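You operate a simulated robot arm through the tools that you are given. There is no shell and no other tool. Be economical: measure what you need, move in short steps, check, and stop when the job is done.

You are at the controls of a simulated robot arm. One attempt, no reset.

TASK
Free the knob and swap the empty tie pack for the full one.
Fine: press the free button once; the empty pack goes in the dish; lock the latch again.

The check looks at the end state, three seconds after you hand in, the way a careful person would. Anything else that was tipped, shoved, dropped, spilled or broken makes it a failure.

THE ROBOT
A 7-joint arm with a two-finger parallel gripper, fixed in place. Base frame: the origin is at the foot of the arm, x ahead of it, y to its left, z up. Readings come in m, rad, newtons and seconds.
With the tool pointing down near the work surface it reaches from about 0.16 to 0.68 m from the base axis. Its first joint turns from -1.152 to 1.152 rad. Payload 2.4 kg.
Tool frame: the origin (TCP) lies between the finger pads and is the grasp point; the fingertips stand 0.03 m ahead of it; z points along the fingers, y is the line along which they close. The gripper opens to 0.094 m. The fingers are 0.028 m wide and 0.01 m thick; the gripper's body (0.05 by 0.096 m) begins 0.055 m behind the TCP.
Orientation is that of the tool frame in the base frame, as [roll, pitch, yaw] about the fixed x, y, z axes, in that order (R = Rz(yaw) Ry(pitch) Rx(roll)). With the fingers straight down and closing along the base's y, the tool's x points along the base's -x, its y along +y and its z along -z.

THE INTERFACE
- The arm moves only by the tool move_arm. Its argument "plan" is a list of rows, each a list of 3 entries, a list of its own where there are three numbers: the turn, a rotation vector about the tool's x, y, z in rad, then the shift along the tool's x, y, z in m, then the finger opening in m, from 0 to 0.094. In form: [[[rx, ry, rz], [x, y, z], grip], ...]. A call has 1 to 8 rows; each row shifts and turns the commanded pose from where the row before left it, along the tool's axes as they then stand. Rows are played at 5 a second. More than 0.05 m and 0.15 rad between two rows, or a gripper value outside its range, and nothing of the call is played. Where a pose cannot be reached the arm comes as near as it can. A force on the tool above 40 N (or 10 N above the force at the start of the call, whichever is more), or a blocked arm, ends the call early, and 0.2 s more pass. The fingers move at their own pace (about 0.153 m/s each) and stop on an object; they squeeze with about 39 N. The grip force told is the motor's: it shows also when the fingers shut on nothing. Time passes only in rows, and 0.2 s behind the last, so rows that do not move let the fingers close. The reply holds the time, the measured pose of the TCP, the force on the tool along the base axes, the opening and the grip force, in the units named above and with some noise, and new pictures: "show" is both (left out), scene, wrist or none.
- Cameras (640 x 400 px; columns grow to the right, rows downward): "scene" is fixed at [0.0345, 0.479, 1.4298]; the picture's right is [-0.74, -0.67, 0.00], its down [-0.47, 0.51, -0.72] and it looks along [0.48, -0.53, -0.70] (base axes); focal length 332 px, centre (320, 200). "wrist" rides on the gripper at [0.076, 0.014, -0.103] in the tool frame; the picture's right is [-0.18, 0.98, 0.00], its down [-0.75, -0.14, -0.64] and it looks along [-0.63, -0.12, 0.77] (tool axes); focal length 243 px, centre (320, 200). There is no depth. A picture from a camera that has moved, and an enlarged one, comes with that camera's place and axes in the base frame and with its lens.
- close_up(camera, box): a new picture of the part [left, top, right, bottom] of that camera's present view, enlarged. It takes no simulated time.
- close_job(): hands the job in; it is judged then, once.

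Work in short steps. Places have to be worked out from the pictures, the camera data and where the tool is seen: move nearer, look again, correct. Check each grasp and each placing, and mend what went wrong. You have 120 turns and 200 pictures in all, those below and enlarged ones among them. Open the gripper and draw the arm clear of the work before you hand the job in, unless the task says otherwise; then end with one line.

The tools are called as a command line: name --argument value ..., lists and objects as JSON in quotes. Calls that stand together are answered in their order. move_arm: Moves the arm, as the interface text tells. Its arguments: {"type":"object","properties":{"plan":{"type":"array"},"show":{"type":"string","enum":["both","scene","wrist","none"]}},"required":["plan"]} The other tools are called the same way: close_up (camera, box) takes an enlarged picture of a part of a camera's view; close_job () hands the job in.

At the start:

```text
time_s: 0.0
tcp_pos: [0.344, -0.1384, 1.1026]
tcp_rot: [-3.141, 0.001, -3.141]
force: [0.4, 0.5, 0.2]
opening: 0.094
grasp_force: 0.1
```

scene: 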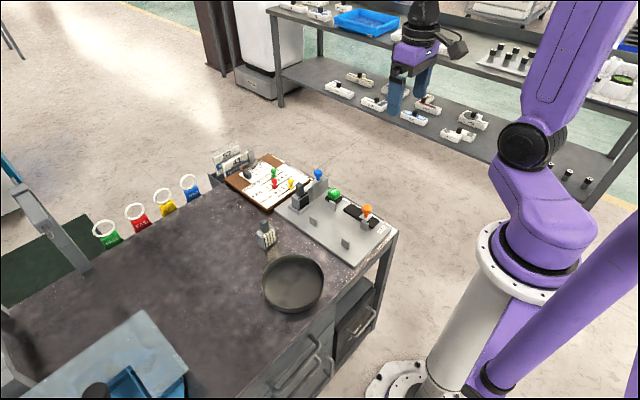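
wrist: 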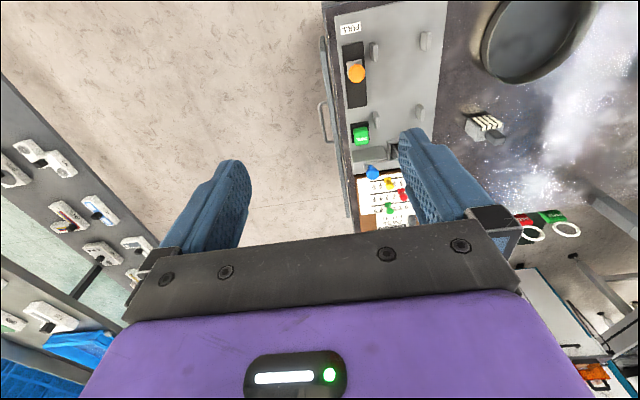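

I'll begin by enlarging the panel and the pack area to see what is there.

close_up --camera "scene" --box '[200, 140, 410, 271]'

close_up --camera "wrist" --box '[310, 0, 630, 240]'

```text
3.05 times, centred on (305, 206) of scene
camera zoom: at [0.0345, 0.479, 1.4298], right [-0.74, -0.67, 0.0], down [-0.47, 0.51, -0.72], along [0.48, -0.53, -0.7], focal length 1013 px, centre (366, 183)
```

zoom: 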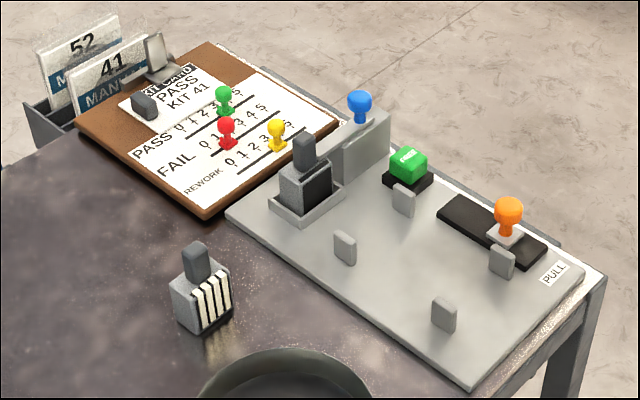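

```text
1.67 times, centred on (470, 120) of wrist
camera zoom: at [0.2678, -0.1245, 1.2044], right [0.18, 0.98, 0.0], down [0.75, -0.14, 0.64], along [0.63, -0.12, -0.77], focal length 404 px, centre (70, 333)
```

zoom: 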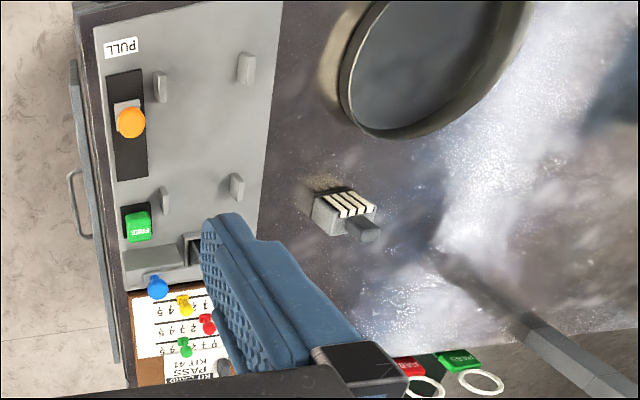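

The panel carries a green FREE button, an orange knob in a slot marked PULL, and a blue knob by the holder with the empty pack. I move the wrist camera closer for a better look.

move_arm --plan '[[[0, 0, 0], [0.016, 0.0275, 0.03], 0.094], [[0, 0, 0], [0.016, 0.0275, 0.03], 0.094], [[0, 0, 0], [0.016, 0.0275, 0.03], 0.094], [[0, 0, 0], [0.016, 0.0275, 0.03], 0.094]]' --show "wrist"

close_up --camera "scene" --box '[265, 155, 345, 205]'

close_up --camera "scene" --box '[320, 175, 400, 225]'

```text
time_s: 1.0
tcp_pos: [0.2826, -0.0309, 0.9816]
tcp_rot: [-3.141, 0.0, 3.139]
force: [0.0, 0.1, 0.2]
opening: 0.094
grasp_force: 0.1
camera wrist: at [0.2052, -0.0155, 1.0838], right [0.19, 0.98, 0.0], down [0.75, -0.14, 0.64], along [0.63, -0.12, -0.77], focal length 243 px, centre (320, 200)
```

wrist: 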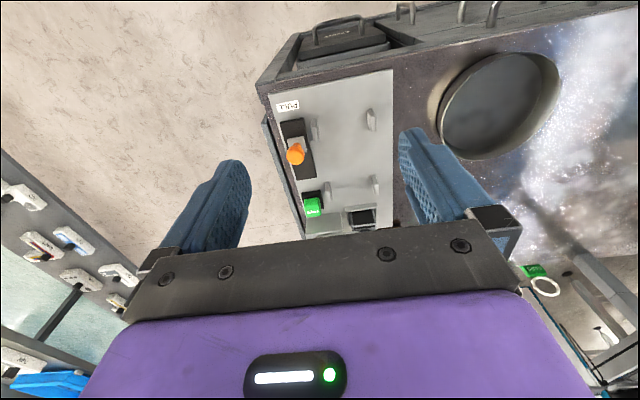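

```text
8.00 times, centred on (305, 180) of scene
camera zoom: at [0.0345, 0.4789, 1.4298], right [-0.74, -0.67, 0.0], down [-0.47, 0.51, -0.72], along [0.48, -0.53, -0.7], focal length 2659 px, centre (440, 360)
```

zoom: 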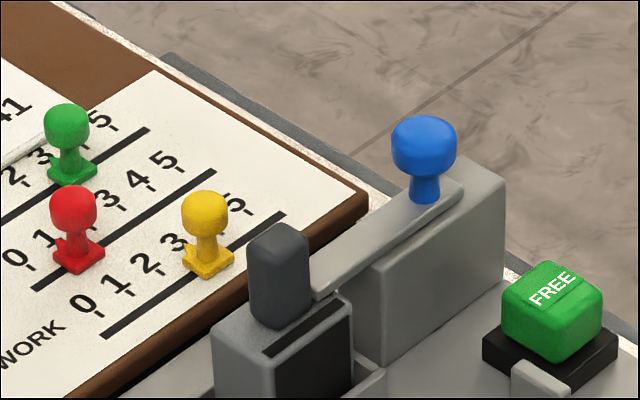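

```text
8.00 times, centred on (360, 200) of scene
camera zoom: at [0.0345, 0.4789, 1.4298], right [-0.74, -0.67, 0.0], down [-0.47, 0.51, -0.72], along [0.48, -0.53, -0.7], focal length 2659 px, centre (0, 200)
```

zoom: 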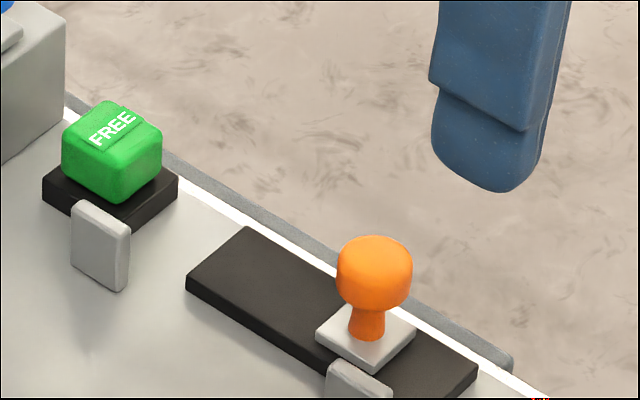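

The FREE button's top triangulates to about (0.481, -0.082, 0.764). The blue knob sits on a bar that reaches over the empty pack. I close the fingers and hover above the button.

move_arm --plan '[[[0, 0, 0], [-0.0396, -0.0102, 0.02], 0.0], [[0, 0, 0], [-0.0396, -0.0102, 0.02], 0.0], [[0, 0, 0], [-0.0396, -0.0102, 0.02], 0.0], [[0, 0, 0], [-0.0396, -0.0102, 0.02], 0.0], [[0, 0, 0], [-0.0396, -0.0102, 0.02], 0.0], [[0, 0, 0], [0, 0, 0.04], 0.0]]' --show "both"

close_up --camera "scene" --box '[280, 155, 400, 230]'

```text
time_s: 2.4
tcp_pos: [0.4778, -0.0814, 0.8394]
tcp_rot: [-3.14, 0.001, 3.141]
force: [-0.2, 0.2, 0.5]
opening: 0.0
grasp_force: 33.2
camera wrist: at [0.4016, -0.0674, 0.9423], right [0.18, 0.98, 0.0], down [0.75, -0.14, 0.64], along [0.63, -0.12, -0.77], focal length 243 px, centre (320, 200)
```

scene: 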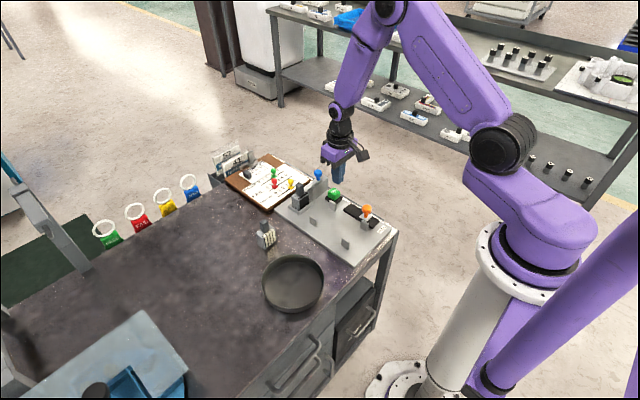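
wrist: 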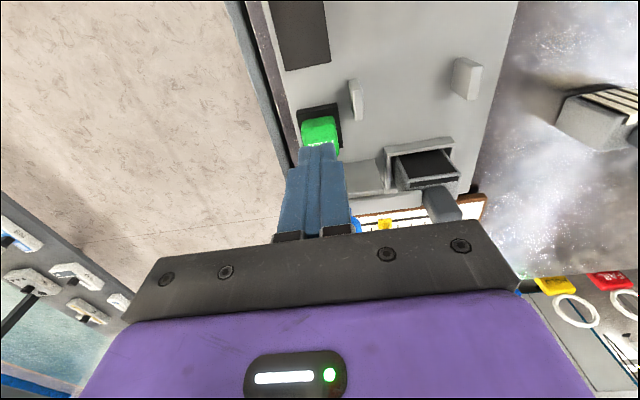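

```text
5.33 times, centred on (340, 192) of scene
camera zoom: at [0.0345, 0.479, 1.4298], right [-0.74, -0.67, 0.0], down [-0.47, 0.51, -0.72], along [0.48, -0.53, -0.7], focal length 1773 px, centre (213, 240)
```

zoom: 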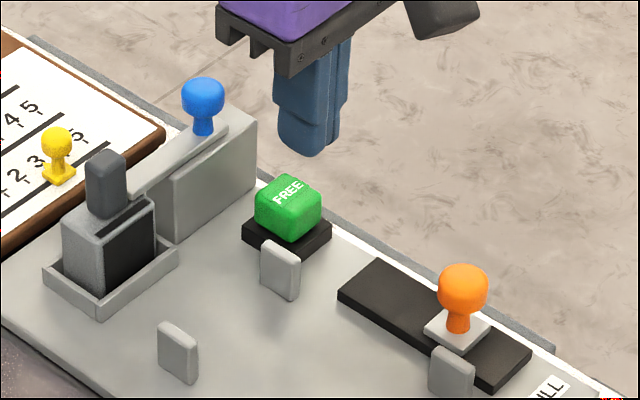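

The fingertips line up over the button, about 35 mm above it. I go down most of the way.

move_arm --plan '[[[0, 0, 0], [-0.003, 0.001, 0.015], 0.0], [[0, 0, 0], [0, 0, 0.012], 0.0]]' --show "none"

close_up --camera "scene" --box '[280, 155, 400, 230]'

```text
time_s: 3.0
tcp_pos: [0.4804, -0.0812, 0.8156]
tcp_rot: [-3.141, -0.002, 3.141]
force: [0.0, 0.1, 1.0]
opening: 0.0001
grasp_force: 32.7
```

```text
5.33 times, centred on (340, 192) of scene
camera zoom: at [0.0345, 0.479, 1.4298], right [-0.74, -0.67, 0.0], down [-0.47, 0.51, -0.72], along [0.48, -0.53, -0.7], focal length 1773 px, centre (213, 240)
```

zoom: 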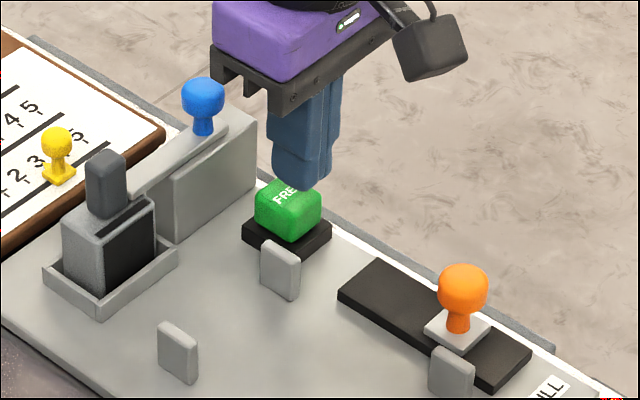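

The alignment is good. I go down in small steps to press, watching the force.

move_arm --plan '[[[0, 0, 0], [0, 0, 0.004], 0.0], [[0, 0, 0], [0, 0, 0.004], 0.0], [[0, 0, 0], [0, 0, 0.004], 0.0], [[0, 0, 0], [0, 0, 0.004], 0.0]]' --show "none"

close_up --camera "scene" --box '[280, 155, 400, 230]'

```text
time_s: 4.0
tcp_pos: [0.4814, -0.0788, 0.8006]
tcp_rot: [-3.14, 0.0, -3.141]
force: [0.3, -0.5, 0.0]
opening: 0.0
grasp_force: 33.2
```

```text
5.33 times, centred on (340, 192) of scene
camera zoom: at [0.0345, 0.479, 1.4298], right [-0.74, -0.67, 0.0], down [-0.47, 0.51, -0.72], along [0.48, -0.53, -0.7], focal length 1773 px, centre (213, 240)
```

zoom: 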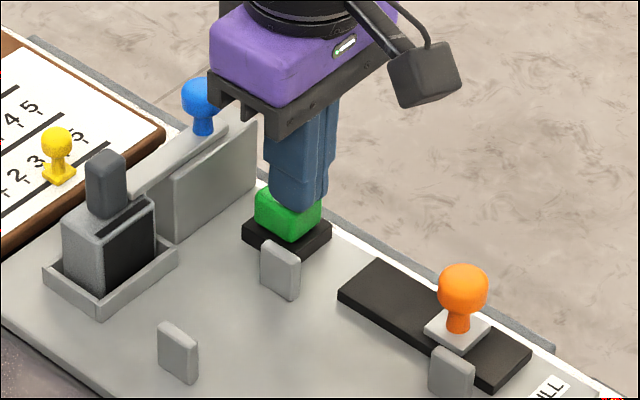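

There is no contact yet, so I continue in finer steps.

move_arm --plan '[[[0, 0, 0], [0, 0, 0.003], 0.0], [[0, 0, 0], [0, 0, 0.003], 0.0]]' --show "none"

```text
time_s: 4.6
tcp_pos: [0.4816, -0.0798, 0.794]
tcp_rot: [-3.142, 0.002, 3.141]
force: [-1.2, 0.5, 1.4]
opening: 0.0
grasp_force: 32.8
```

Tip at 0.764, still almost no force; I continue in 2 mm steps.

move_arm --plan '[[[0, 0, 0], [0, 0, 0.002], 0.0], [[0, 0, 0], [0, 0, 0.002], 0.0]]' --show "none"

close_up --camera "scene" --box '[280, 155, 400, 230]'

```text
time_s: 5.2
tcp_pos: [0.4811, -0.081, 0.7902]
tcp_rot: [3.141, 0.001, 3.141]
force: [-2.3, -2.4, 3.0]
opening: 0.0
grasp_force: 33.4
```

```text
5.33 times, centred on (340, 192) of scene
camera zoom: at [0.0344, 0.4789, 1.4299], right [-0.74, -0.67, 0.0], down [-0.47, 0.51, -0.72], along [0.48, -0.53, -0.7], focal length 1773 px, centre (213, 240)
```

zoom: 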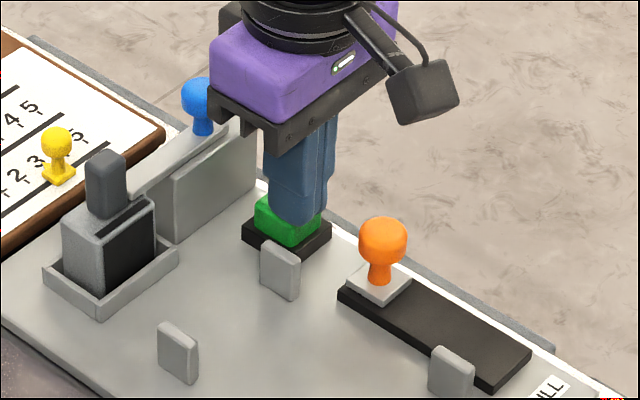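

The button went down and the orange knob slid along its slot, so it is freed. I lift straight up.

move_arm --plan '[[[0, 0, 0], [0, 0, -0.04], 0.0], [[0, 0, 0], [0, 0, -0.04], 0.0], [[0, 0, 0], [0.02, 0, -0.04], 0.0], [[0, 0, 0], [0.04, 0, -0.01], 0.094], [[0, 0, 0], [0.04, 0, 0], 0.094]]' --show "wrist"

close_up --camera "scene" --box '[240, 150, 400, 250]'

```text
time_s: 6.4
tcp_pos: [0.3802, -0.0787, 0.9194]
tcp_rot: [-3.141, 0.0, -3.14]
force: [-0.5, 0.4, -0.5]
opening: 0.0941
grasp_force: 0.0
camera wrist: at [0.3051, -0.0638, 1.0218], right [0.18, 0.98, 0.0], down [0.75, -0.14, 0.64], along [0.63, -0.12, -0.77], focal length 243 px, centre (320, 200)
```

wrist: 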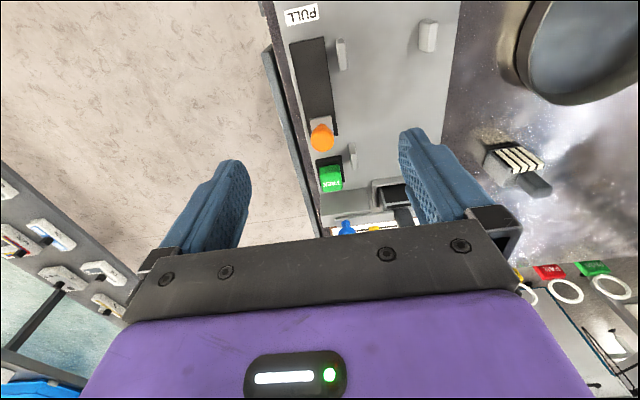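

```text
4.00 times, centred on (320, 200) of scene
camera zoom: at [0.0345, 0.479, 1.4298], right [-0.74, -0.67, 0.0], down [-0.47, 0.51, -0.72], along [0.48, -0.53, -0.7], focal length 1329 px, centre (320, 200)
```

zoom: 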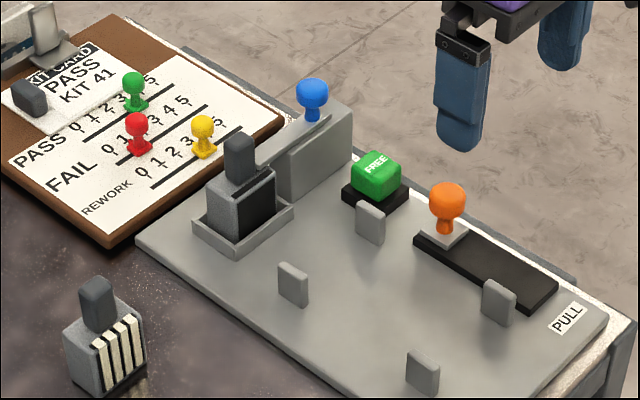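

The orange knob stays freed. Now I want a view from above of the blue latch bar and the holder.

move_arm --plan '[[[0, 0, 0], [-0.0375, 0.0125, 0], 0.094], [[0, 0, 0], [-0.0375, 0.0125, 0], 0.094], [[0, 0, 0], [-0.0375, 0.0125, 0], 0.094], [[0, 0, 0], [-0.0375, 0.0125, 0], 0.094]]' --show "wrist"

close_up --camera "wrist" --box '[220, 0, 480, 180]'

close_up --camera "scene" --box '[285, 160, 341, 195]'

```text
time_s: 7.4
tcp_pos: [0.5327, -0.0292, 0.9204]
tcp_rot: [-3.141, 0.001, 3.141]
force: [-0.6, -0.3, -0.9]
opening: 0.094
grasp_force: 0.0
camera wrist: at [0.457, -0.0148, 1.0228], right [0.18, 0.98, 0.0], down [0.75, -0.14, 0.64], along [0.63, -0.12, -0.77], focal length 243 px, centre (320, 200)
```

wrist: 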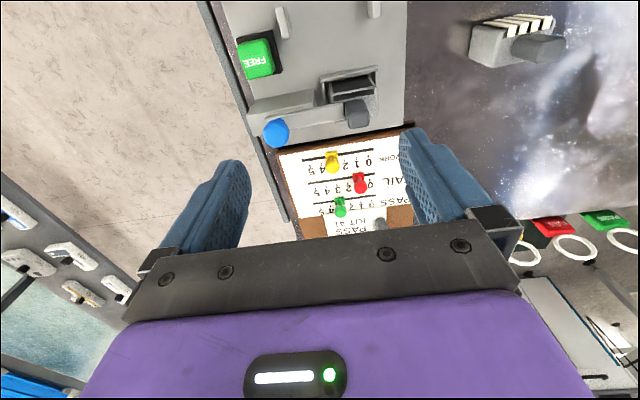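

```text
2.22 times, centred on (350, 90) of wrist
camera zoom: at [0.457, -0.0148, 1.0228], right [0.18, 0.98, 0.0], down [0.75, -0.14, 0.64], along [0.63, -0.12, -0.77], focal length 539 px, centre (253, 444)
```

zoom: 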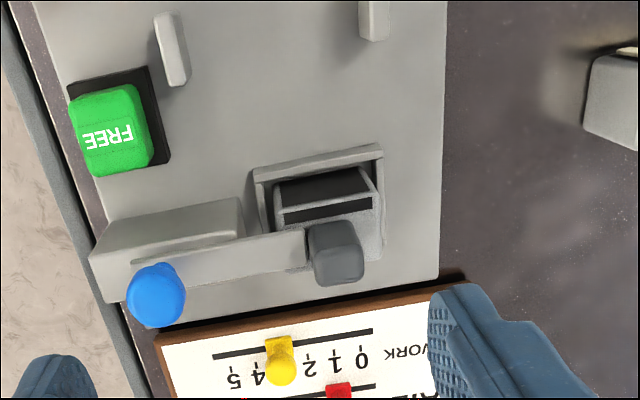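

```text
11.43 times, centred on (313, 178) of scene
camera zoom: at [0.0345, 0.479, 1.4298], right [-0.74, -0.67, 0.0], down [-0.47, 0.51, -0.72], along [0.48, -0.53, -0.7], focal length 3798 px, centre (400, 457)
```

zoom: 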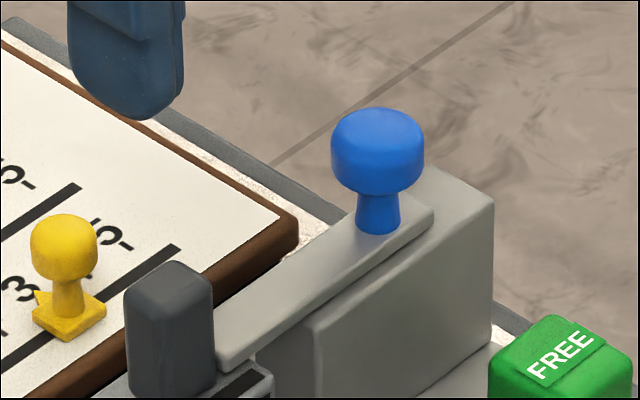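

The blue knob's head works out near (0.540, -0.070, 0.812), standing on a bolt bar that reaches along +y over the pack. I hover above it with a narrower opening and check.

move_arm --plan '[[[0, 0, 0], [-0.004, -0.02, 0.02], 0.05], [[0, 0, 0], [-0.0035, -0.021, 0.03], 0.05]]' --show "wrist"

close_up --camera "scene" --box '[260, 135, 356, 195]'

```text
time_s: 8.0
tcp_pos: [0.5386, -0.07, 0.8726]
tcp_rot: [3.142, -0.001, 3.14]
force: [-0.2, 0.3, 0.9]
opening: 0.0499
grasp_force: 0.0
camera wrist: at [0.4622, -0.0553, 0.974], right [0.18, 0.98, 0.0], down [0.75, -0.14, 0.64], along [0.63, -0.12, -0.77], focal length 243 px, centre (320, 200)
```

wrist: 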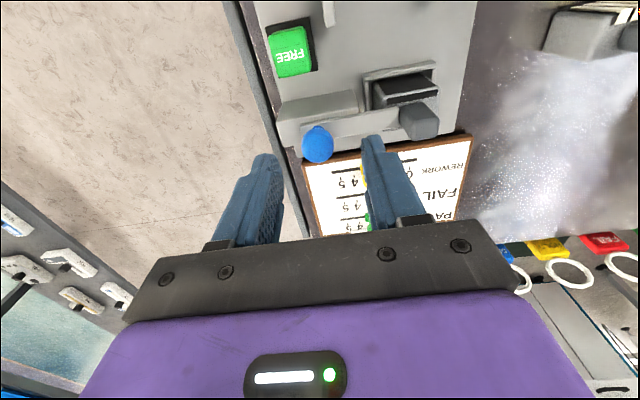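

```text
6.67 times, centred on (308, 165) of scene
camera zoom: at [0.0345, 0.479, 1.4298], right [-0.74, -0.67, 0.0], down [-0.47, 0.51, -0.72], along [0.48, -0.53, -0.7], focal length 2216 px, centre (400, 433)
```

zoom: 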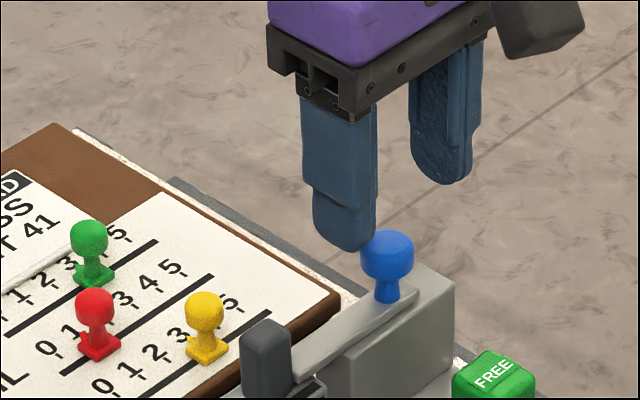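

The knob lies centred between the fingers. I go down so the tips reach about 0.793, then close.

move_arm --plan '[[[0, 0, 0], [-0.001, 0, 0.025], 0.05], [[0, 0, 0], [0, 0, 0.025], 0.05], [[0, 0, 0], [0, 0, 0], 0.05]]' --show "none"

close_up --camera "scene" --box '[260, 135, 356, 195]'

```text
time_s: 8.8
tcp_pos: [0.5396, -0.0691, 0.8199]
tcp_rot: [-3.14, -0.003, -3.14]
force: [1.1, -0.2, 0.1]
opening: 0.0498
grasp_force: 0.1
```

```text
6.67 times, centred on (308, 165) of scene
camera zoom: at [0.0345, 0.479, 1.4298], right [-0.74, -0.67, 0.0], down [-0.47, 0.51, -0.72], along [0.48, -0.53, -0.7], focal length 2216 px, centre (400, 433)
```

zoom: 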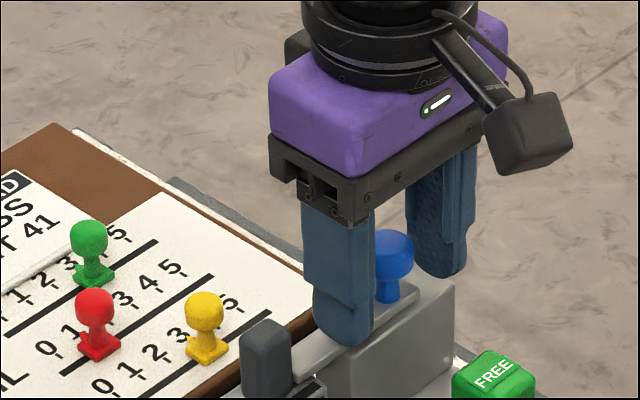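

The fingers straddle the knob. I close on it.

move_arm --plan '[[[0, 0, 0], [0, 0, -0.002], 0.02], [[0, 0, 0], [0, 0, 0], 0.005], [[0, 0, 0], [0, 0, 0], 0.005]]' --show "none"

close_up --camera "scene" --box '[260, 135, 356, 195]'

```text
time_s: 9.6
tcp_pos: [0.5391, -0.0724, 0.8208]
tcp_rot: [-3.142, 0.0, 3.138]
force: [2.7, -19.1, -14.1]
opening: 0.0224
grasp_force: 45.2
```

```text
6.67 times, centred on (308, 165) of scene
camera zoom: at [0.0348, 0.4785, 1.43], right [-0.74, -0.67, 0.0], down [-0.47, 0.52, -0.72], along [0.48, -0.53, -0.7], focal length 2216 px, centre (400, 433)
```

zoom: 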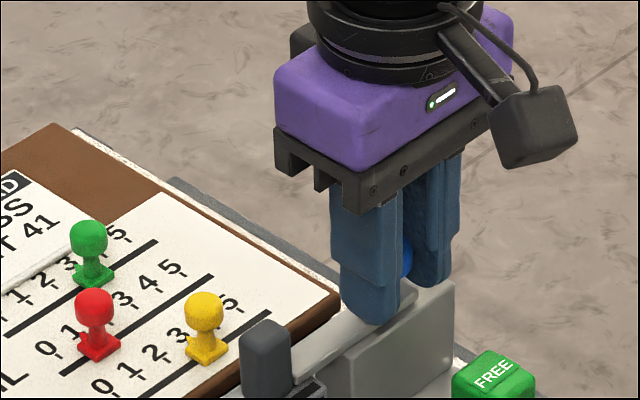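

The knob is gripped (opening 22 mm), with a small side load. I pull it along -y in small steps.

move_arm --plan '[[[0, 0, 0], [0, -0.004, 0], 0.005], [[0, 0, 0], [0, -0.004, 0], 0.005], [[0, 0, 0], [0, -0.004, 0], 0.005]]' --show "none"

close_up --camera "scene" --box '[260, 135, 356, 195]'

```text
time_s: 10.4
tcp_pos: [0.538, -0.0808, 0.8211]
tcp_rot: [-3.141, 0.001, -3.139]
force: [7.7, 0.9, -10.4]
opening: 0.0226
grasp_force: 45.0
```

```text
6.67 times, centred on (308, 165) of scene
camera zoom: at [0.0349, 0.479, 1.4298], right [-0.74, -0.67, 0.0], down [-0.47, 0.51, -0.72], along [0.48, -0.53, -0.7], focal length 2216 px, centre (400, 433)
```

zoom: 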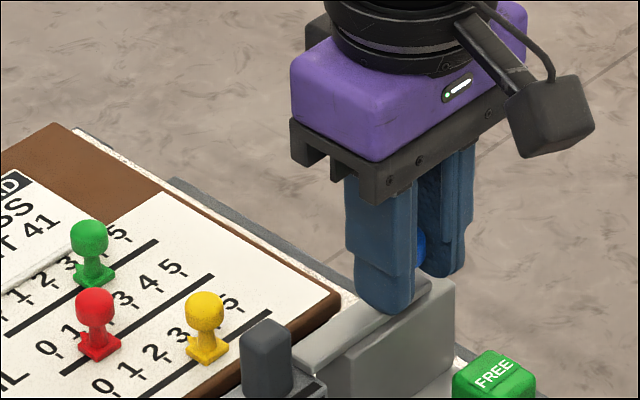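

The bar slides along -y with little force and already draws back from the pack. I keep pulling.

move_arm --plan '[[[0, 0, 0], [0, -0.005, 0], 0.005], [[0, 0, 0], [0, -0.005, 0], 0.005], [[0, 0, 0], [0, -0.005, 0], 0.005], [[0, 0, 0], [0, -0.005, 0], 0.005]]' --show "none"

close_up --camera "scene" --box '[260, 135, 356, 195]'

```text
time_s: 11.4
tcp_pos: [0.5378, -0.1006, 0.8208]
tcp_rot: [3.14, 0.0, 3.141]
force: [-7.3, 4.5, 11.6]
opening: 0.0223
grasp_force: 45.2
```

```text
6.67 times, centred on (308, 165) of scene
camera zoom: at [0.0341, 0.4791, 1.4298], right [-0.74, -0.67, 0.0], down [-0.47, 0.51, -0.72], along [0.48, -0.53, -0.7], focal length 2216 px, centre (400, 433)
```

zoom: 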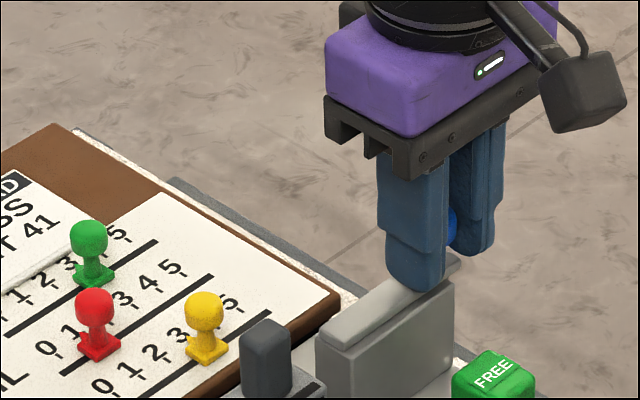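

The bar's end is now about flush with the block. I pull a little further toward its stop.

move_arm --plan '[[[0, 0, 0], [0, -0.004, 0], 0.005], [[0, 0, 0], [0, -0.004, 0], 0.005]]' --show "none"

close_up --camera "scene" --box '[260, 135, 356, 195]'

```text
time_s: 12.2
tcp_pos: [0.5383, -0.1016, 0.8225]
tcp_rot: [3.138, -0.006, -3.129]
force: [-4.6, 7.4, 5.1]
opening: 0.0225
grasp_force: 44.7
stopped in row 2: the force on the tool passed its limit (the readings are from after the stop); the commanded pose is now the measured one
```

```text
6.67 times, centred on (308, 165) of scene
camera zoom: at [0.0343, 0.4792, 1.4298], right [-0.74, -0.67, 0.0], down [-0.47, 0.51, -0.72], along [0.48, -0.53, -0.7], focal length 2216 px, centre (400, 433)
```

zoom: 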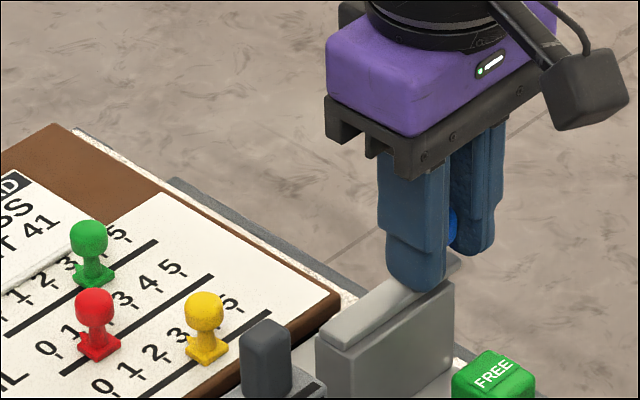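

The bolt is at its open stop (knob at y ≈ -0.101). I release, rise and move to look at the empty pack.

move_arm --plan '[[[0, 0, 0], [0, 0, 0], 0.05], [[0, 0, 0], [0, 0, 0], 0.05], [[0, 0, 0], [0, 0, -0.04], 0.05], [[0, 0, 0], [0, 0, -0.04], 0.05], [[0, 0, 0], [0, 0.04, -0.02], 0.094], [[0, 0, 0], [0, 0.04, 0], 0.094]]' --show "wrist"

close_up --camera "scene" --box '[245, 155, 341, 215]'

close_up --camera "wrist" --box '[220, 20, 460, 170]'

close_up --camera "scene" --box '[230, 200, 310, 250]'

```text
time_s: 13.6
tcp_pos: [0.5389, -0.0237, 0.923]
tcp_rot: [3.138, -0.005, -3.133]
force: [-0.8, -0.2, -0.3]
opening: 0.0939
grasp_force: 0.0
camera wrist: at [0.4626, -0.0096, 1.0255], right [0.17, 0.98, 0.0], down [0.76, -0.14, 0.64], along [0.63, -0.11, -0.77], focal length 243 px, centre (320, 200)
```

wrist: 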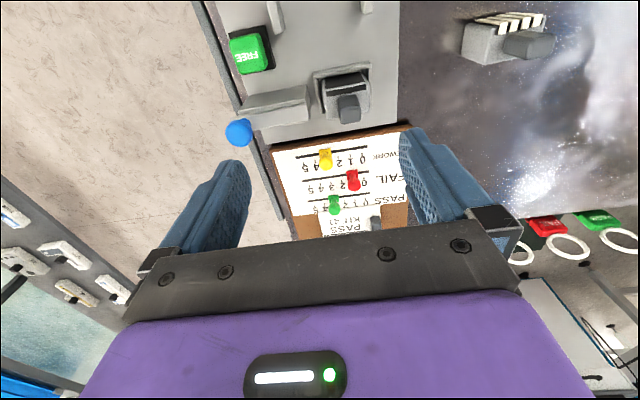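

```text
6.67 times, centred on (293, 185) of scene
camera zoom: at [0.0345, 0.479, 1.4298], right [-0.74, -0.67, 0.0], down [-0.47, 0.51, -0.72], along [0.48, -0.53, -0.7], focal length 2216 px, centre (500, 300)
```

zoom: 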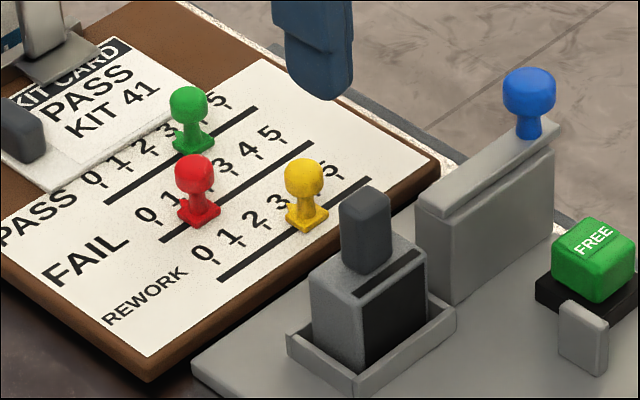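

```text
2.67 times, centred on (340, 95) of wrist
camera zoom: at [0.4626, -0.0096, 1.0255], right [0.17, 0.98, 0.0], down [0.76, -0.14, 0.64], along [0.63, -0.11, -0.77], focal length 647 px, centre (267, 480)
```

zoom: 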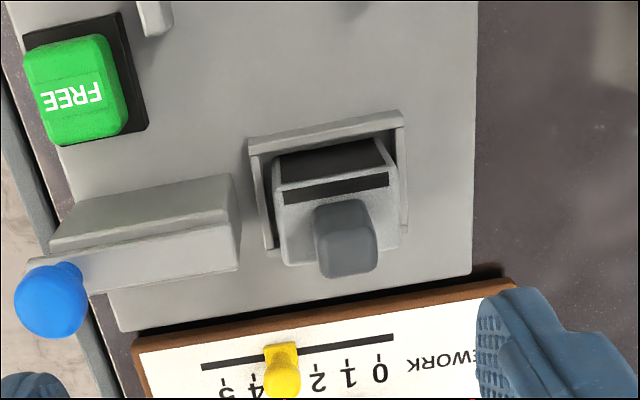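

```text
8.00 times, centred on (270, 225) of scene
camera zoom: at [0.0345, 0.479, 1.4298], right [-0.74, -0.67, 0.0], down [-0.47, 0.51, -0.72], along [0.48, -0.53, -0.7], focal length 2659 px, centre (720, 0)
```

zoom: 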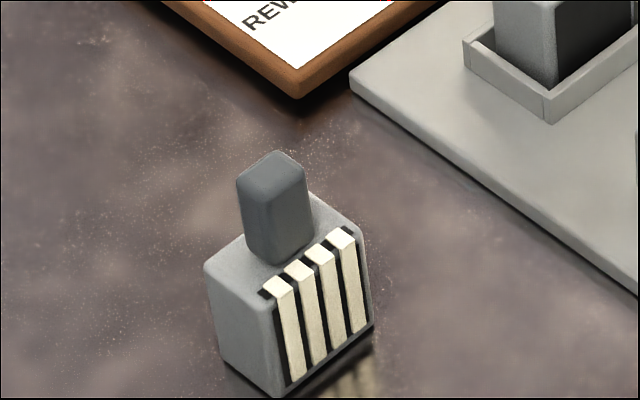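

With the bolt clear, the empty pack's handle top works out near (0.540, 0.003, 0.818). I hover over it with an opening of 50 mm.

move_arm --plan '[[[0, 0, 0.008], [-0.001, 0.014, 0.02], 0.05], [[0, 0, 0], [0, 0.013, 0.026], 0.05], [[0, 0, 0], [0, 0, 0], 0.05]]' --show "wrist"

close_up --camera "scene" --box '[245, 140, 341, 200]'

close_up --camera "wrist" --box '[220, 60, 420, 185]'

```text
time_s: 14.4
tcp_pos: [0.5401, 0.0024, 0.8743]
tcp_rot: [3.139, -0.003, -3.14]
force: [-0.3, 0.2, 0.9]
opening: 0.0503
grasp_force: 0.2
camera wrist: at [0.4644, 0.017, 0.9773], right [0.18, 0.98, 0.0], down [0.76, -0.14, 0.64], along [0.63, -0.12, -0.77], focal length 243 px, centre (320, 200)
```

wrist: 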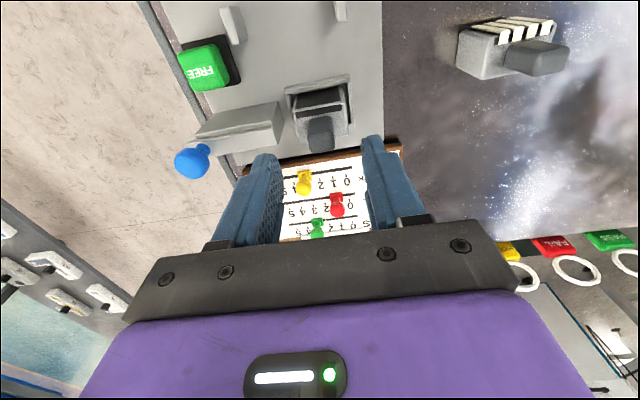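

```text
6.67 times, centred on (293, 170) of scene
camera zoom: at [0.0345, 0.479, 1.4298], right [-0.74, -0.67, 0.0], down [-0.47, 0.51, -0.72], along [0.48, -0.53, -0.7], focal length 2216 px, centre (500, 400)
```

zoom: 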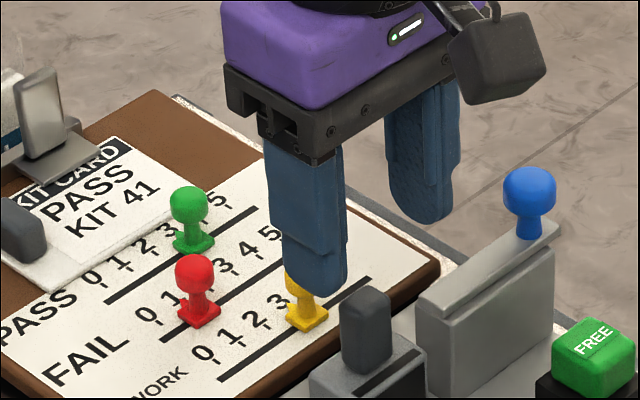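

```text
3.20 times, centred on (320, 122) of wrist
camera zoom: at [0.4644, 0.017, 0.9773], right [0.18, 0.98, 0.0], down [0.76, -0.14, 0.64], along [0.63, -0.12, -0.77], focal length 776 px, centre (320, 448)
```

zoom: 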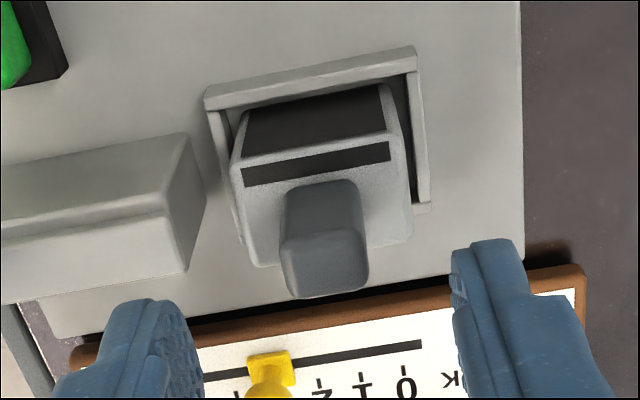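

The handle's top is about 2 mm off in +x and +y. I correct that and descend so the tips end just above the pack's body.

move_arm --plan '[[[0, 0, 0], [-0.002, 0.0015, 0.025], 0.05], [[0, 0, 0], [0, 0, 0.023], 0.05], [[0, 0, 0], [0, 0, 0], 0.05]]' --show "none"

close_up --camera "scene" --box '[245, 140, 341, 200]'

close_up --camera "wrist" --box '[220, 60, 420, 185]'

```text
time_s: 15.2
tcp_pos: [0.5416, 0.005, 0.8269]
tcp_rot: [3.136, -0.006, -3.139]
force: [0.1, 0.1, -0.2]
opening: 0.05
grasp_force: 0.0
```

```text
6.67 times, centred on (293, 170) of scene
camera zoom: at [0.0345, 0.479, 1.4298], right [-0.74, -0.67, 0.0], down [-0.47, 0.51, -0.72], along [0.48, -0.53, -0.7], focal length 2216 px, centre (500, 400)
```

zoom: 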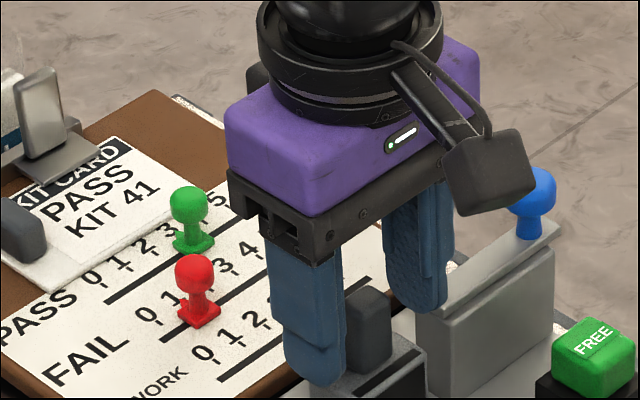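

```text
3.20 times, centred on (320, 122) of wrist
camera zoom: at [0.4663, 0.0193, 0.9283], right [0.18, 0.98, 0.0], down [0.76, -0.14, 0.64], along [0.63, -0.11, -0.77], focal length 776 px, centre (320, 448)
```

zoom: 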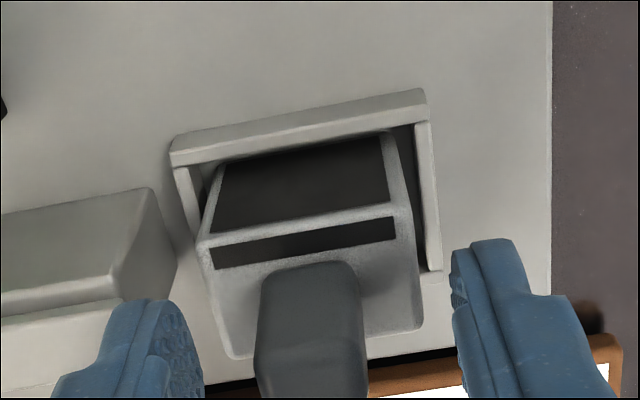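

The handle stands between the fingers. I close on it.

move_arm --plan '[[[0, 0, 0], [0, 0, 0.002], 0.03], [[0, 0, 0], [0, 0, 0], 0.003], [[0, 0, 0], [0, 0, 0], 0.003]]' --show "none"

close_up --camera "scene" --box '[245, 140, 341, 200]'

```text
time_s: 16.0
tcp_pos: [0.5416, 0.0051, 0.8252]
tcp_rot: [3.138, -0.004, -3.141]
force: [0.3, -0.4, -0.1]
opening: 0.0189
grasp_force: 39.3
```

```text
6.67 times, centred on (293, 170) of scene
camera zoom: at [0.0345, 0.479, 1.4298], right [-0.74, -0.67, 0.0], down [-0.47, 0.51, -0.72], along [0.48, -0.53, -0.7], focal length 2216 px, centre (500, 400)
```

zoom: 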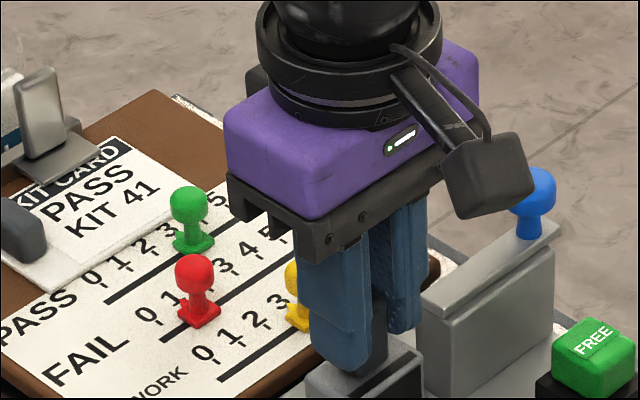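

The handle is gripped at 19 mm without side load. I record the seat pose as TCP (0.5416, 0.005, 0.825) and lift straight up.

move_arm --plan '[[[0, 0, 0], [0, 0, -0.01], 0.003], [[0, 0, 0], [0, 0, -0.02], 0.003], [[0, 0, 0], [0, 0, -0.03], 0.003], [[0, 0, 0], [0, 0, -0.03], 0.003], [[0, 0, 0], [0, 0, -0.03], 0.003]]' --show "both"

close_up --camera "scene" --box '[245, 120, 357, 190]'

```text
time_s: 17.2
tcp_pos: [0.5404, 0.006, 0.9469]
tcp_rot: [3.14, -0.004, -3.14]
force: [0.1, -0.3, -0.8]
opening: 0.0192
grasp_force: 38.8
camera wrist: at [0.4649, 0.0193, 1.0498], right [0.18, 0.98, 0.0], down [0.76, -0.14, 0.64], along [0.63, -0.12, -0.77], focal length 243 px, centre (320, 200)
```

scene: 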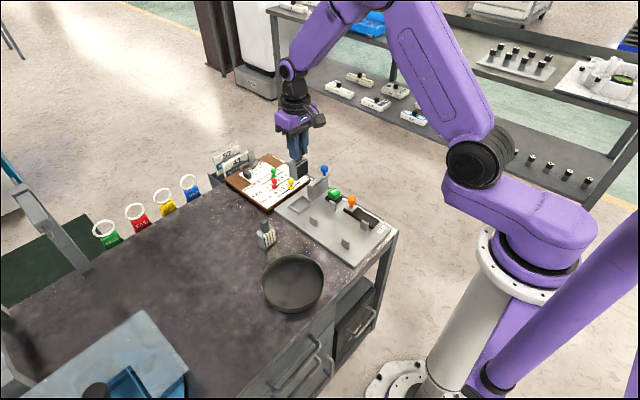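
wrist: 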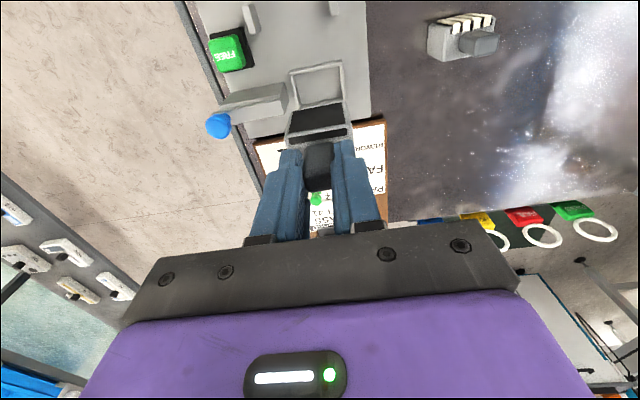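

```text
5.71 times, centred on (301, 155) of scene
camera zoom: at [0.0345, 0.479, 1.4298], right [-0.74, -0.67, 0.0], down [-0.47, 0.51, -0.72], along [0.48, -0.53, -0.7], focal length 1899 px, centre (429, 457)
```

zoom: 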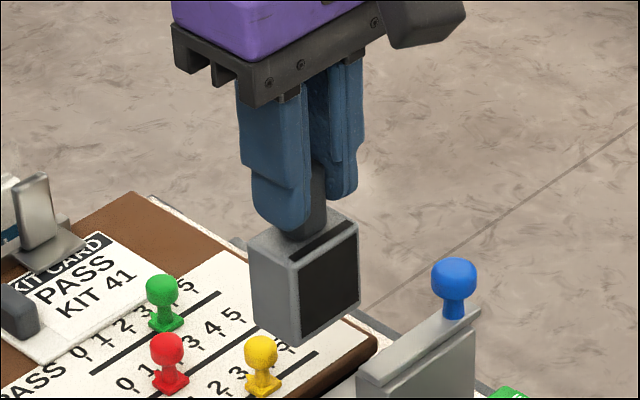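

The empty pack is held well. I carry it at this height toward the dish, estimated centre (0.365, 0.205).

move_arm --plan '[[[0, 0, 0], [0.0292, 0.0332, 0], 0.003], [[0, 0, 0], [0.0292, 0.0332, 0], 0.003], [[0, 0, 0], [0.0292, 0.0332, 0], 0.003], [[0, 0, 0], [0.0292, 0.0332, 0], 0.003], [[0, 0, 0], [0.0292, 0.0332, 0], 0.003], [[0, 0, 0], [0.0292, 0.0332, 0], 0.003]]' --show "both"

close_up --camera "scene" --box '[220, 200, 380, 320]'

```text
time_s: 18.6
tcp_pos: [0.3655, 0.204, 0.9471]
tcp_rot: [3.139, -0.003, -3.14]
force: [-0.3, 0.0, -0.3]
opening: 0.0193
grasp_force: 38.8
camera wrist: at [0.2896, 0.2188, 1.0497], right [0.18, 0.98, 0.0], down [0.76, -0.14, 0.64], along [0.63, -0.12, -0.77], focal length 243 px, centre (320, 200)
```

scene: 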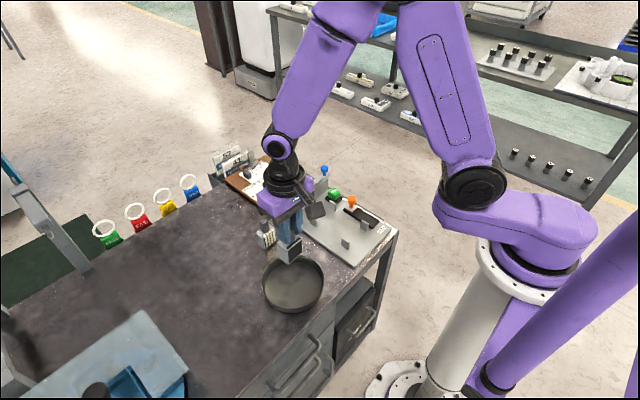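
wrist: 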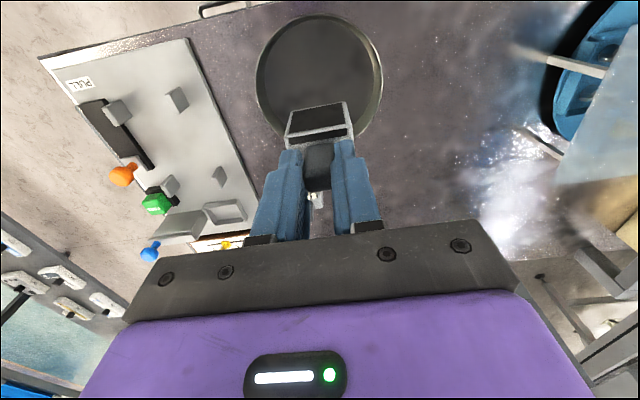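

```text
3.33 times, centred on (300, 260) of scene
camera zoom: at [0.0345, 0.479, 1.4298], right [-0.74, -0.67, 0.0], down [-0.47, 0.51, -0.72], along [0.48, -0.53, -0.7], focal length 1108 px, centre (387, 0)
```

zoom: 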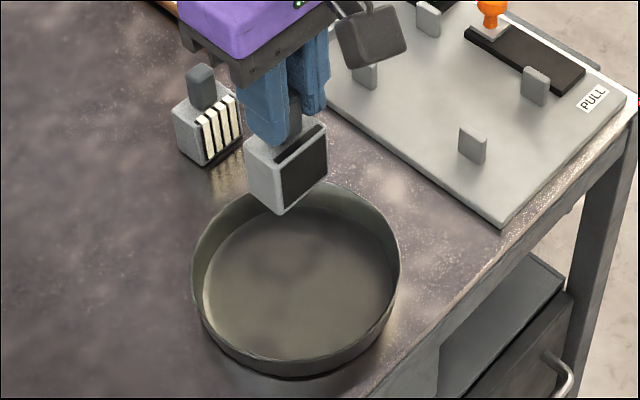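

The pack hangs over the dish's centre. I lower it in steps.

move_arm --plan '[[[0, 0, 0], [0, 0, 0.03], 0.003], [[0, 0, 0], [0, 0, 0.03], 0.003], [[0, 0, 0], [0, 0, 0.03], 0.003], [[0, 0, 0], [0, 0, 0.02], 0.003]]' --show "none"

close_up --camera "scene" --box '[220, 200, 380, 320]'

```text
time_s: 19.6
tcp_pos: [0.3663, 0.2063, 0.8371]
tcp_rot: [3.14, -0.003, -3.141]
force: [0.6, -1.1, -1.3]
opening: 0.0189
grasp_force: 39.4
```

```text
3.33 times, centred on (300, 260) of scene
camera zoom: at [0.0345, 0.479, 1.4298], right [-0.74, -0.67, 0.0], down [-0.47, 0.51, -0.72], along [0.48, -0.53, -0.7], focal length 1108 px, centre (387, 0)
```

zoom: 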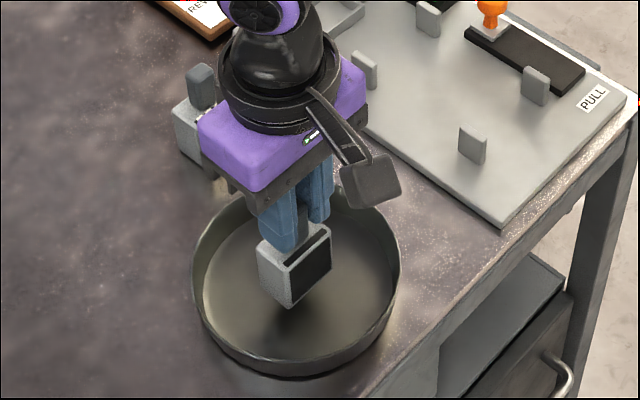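

The pack is inside the rim and still above the floor. I lower in 5 mm steps and feel for contact.

move_arm --plan '[[[0, 0, 0], [0, 0, 0.005], 0.003], [[0, 0, 0], [0, 0, 0.005], 0.003], [[0, 0, 0], [0, 0, 0.004], 0.003]]' --show "none"

close_up --camera "scene" --box '[250, 230, 330, 290]'

```text
time_s: 20.4
tcp_pos: [0.3658, 0.2037, 0.8228]
tcp_rot: [3.139, -0.003, -3.14]
force: [0.7, -0.4, -0.4]
opening: 0.0191
grasp_force: 38.8
```

```text
6.67 times, centred on (290, 260) of scene
camera zoom: at [0.0345, 0.479, 1.4298], right [-0.74, -0.67, 0.0], down [-0.47, 0.51, -0.72], along [0.48, -0.53, -0.7], focal length 2216 px, centre (520, -200)
```

zoom: 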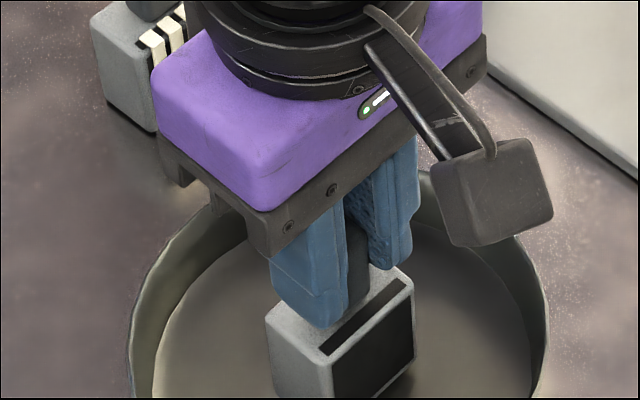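

Still no contact force. I continue with 3 mm steps.

move_arm --plan '[[[0, 0, 0], [0, 0, 0.003], 0.003], [[0, 0, 0], [0, 0, 0.003], 0.003]]' --show "none"

close_up --camera "scene" --box '[250, 250, 330, 310]'

```text
time_s: 21.0
tcp_pos: [0.3664, 0.205, 0.8159]
tcp_rot: [3.139, -0.002, -3.139]
force: [-5.7, -2.0, 35.5]
opening: 0.0191
grasp_force: 39.2
```

```text
6.67 times, centred on (290, 280) of scene
camera zoom: at [0.0339, 0.4787, 1.43], right [-0.74, -0.67, 0.0], down [-0.47, 0.52, -0.72], along [0.48, -0.53, -0.7], focal length 2216 px, centre (520, -333)
```

zoom: 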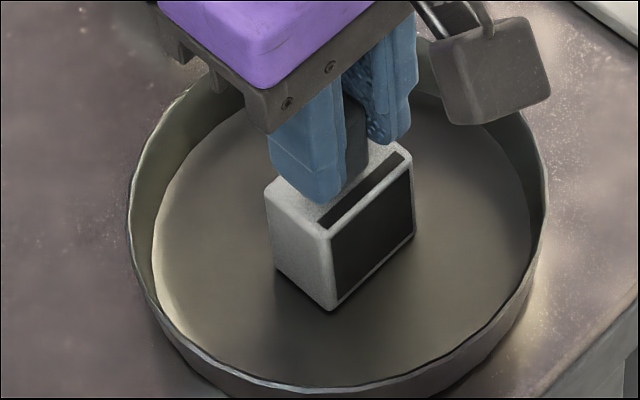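

The pack rests on the dish's floor (35 N up). I ease off a millimetre, open, and rise straight.

move_arm --plan '[[[0, 0, 0], [0, 0, -0.001], 0.003], [[0, 0, 0], [0, 0, 0], 0.05], [[0, 0, 0], [0, 0, 0], 0.05], [[0, 0, 0], [0, 0, -0.03], 0.05], [[0, 0, 0], [0, 0, -0.04], 0.05], [[0, 0, 0], [0, 0, -0.04], 0.05]]' --show "wrist"

close_up --camera "scene" --box '[230, 200, 350, 320]'

```text
time_s: 22.4
tcp_pos: [0.3679, 0.2052, 0.9273]
tcp_rot: [3.139, -0.005, 3.14]
force: [0.2, 0.2, -0.3]
opening: 0.0497
grasp_force: 0.1
camera wrist: at [0.2915, 0.2193, 1.03], right [0.18, 0.98, 0.0], down [0.76, -0.14, 0.64], along [0.63, -0.12, -0.77], focal length 243 px, centre (320, 200)
```

wrist: 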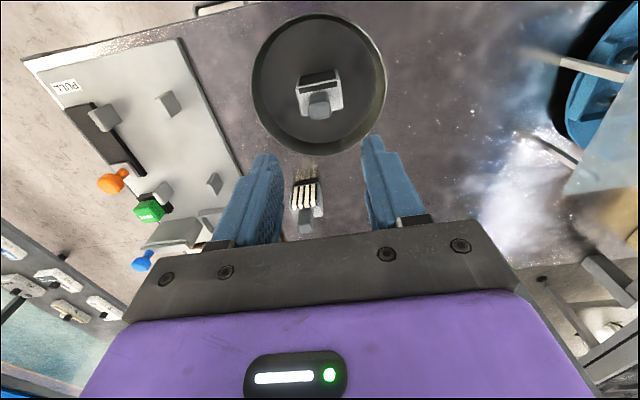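

```text
3.33 times, centred on (290, 260) of scene
camera zoom: at [0.0345, 0.479, 1.4298], right [-0.74, -0.67, 0.0], down [-0.47, 0.51, -0.72], along [0.48, -0.53, -0.7], focal length 1108 px, centre (420, 0)
```

zoom: 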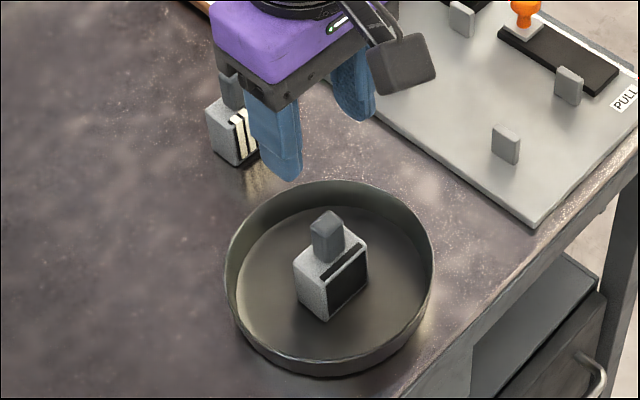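

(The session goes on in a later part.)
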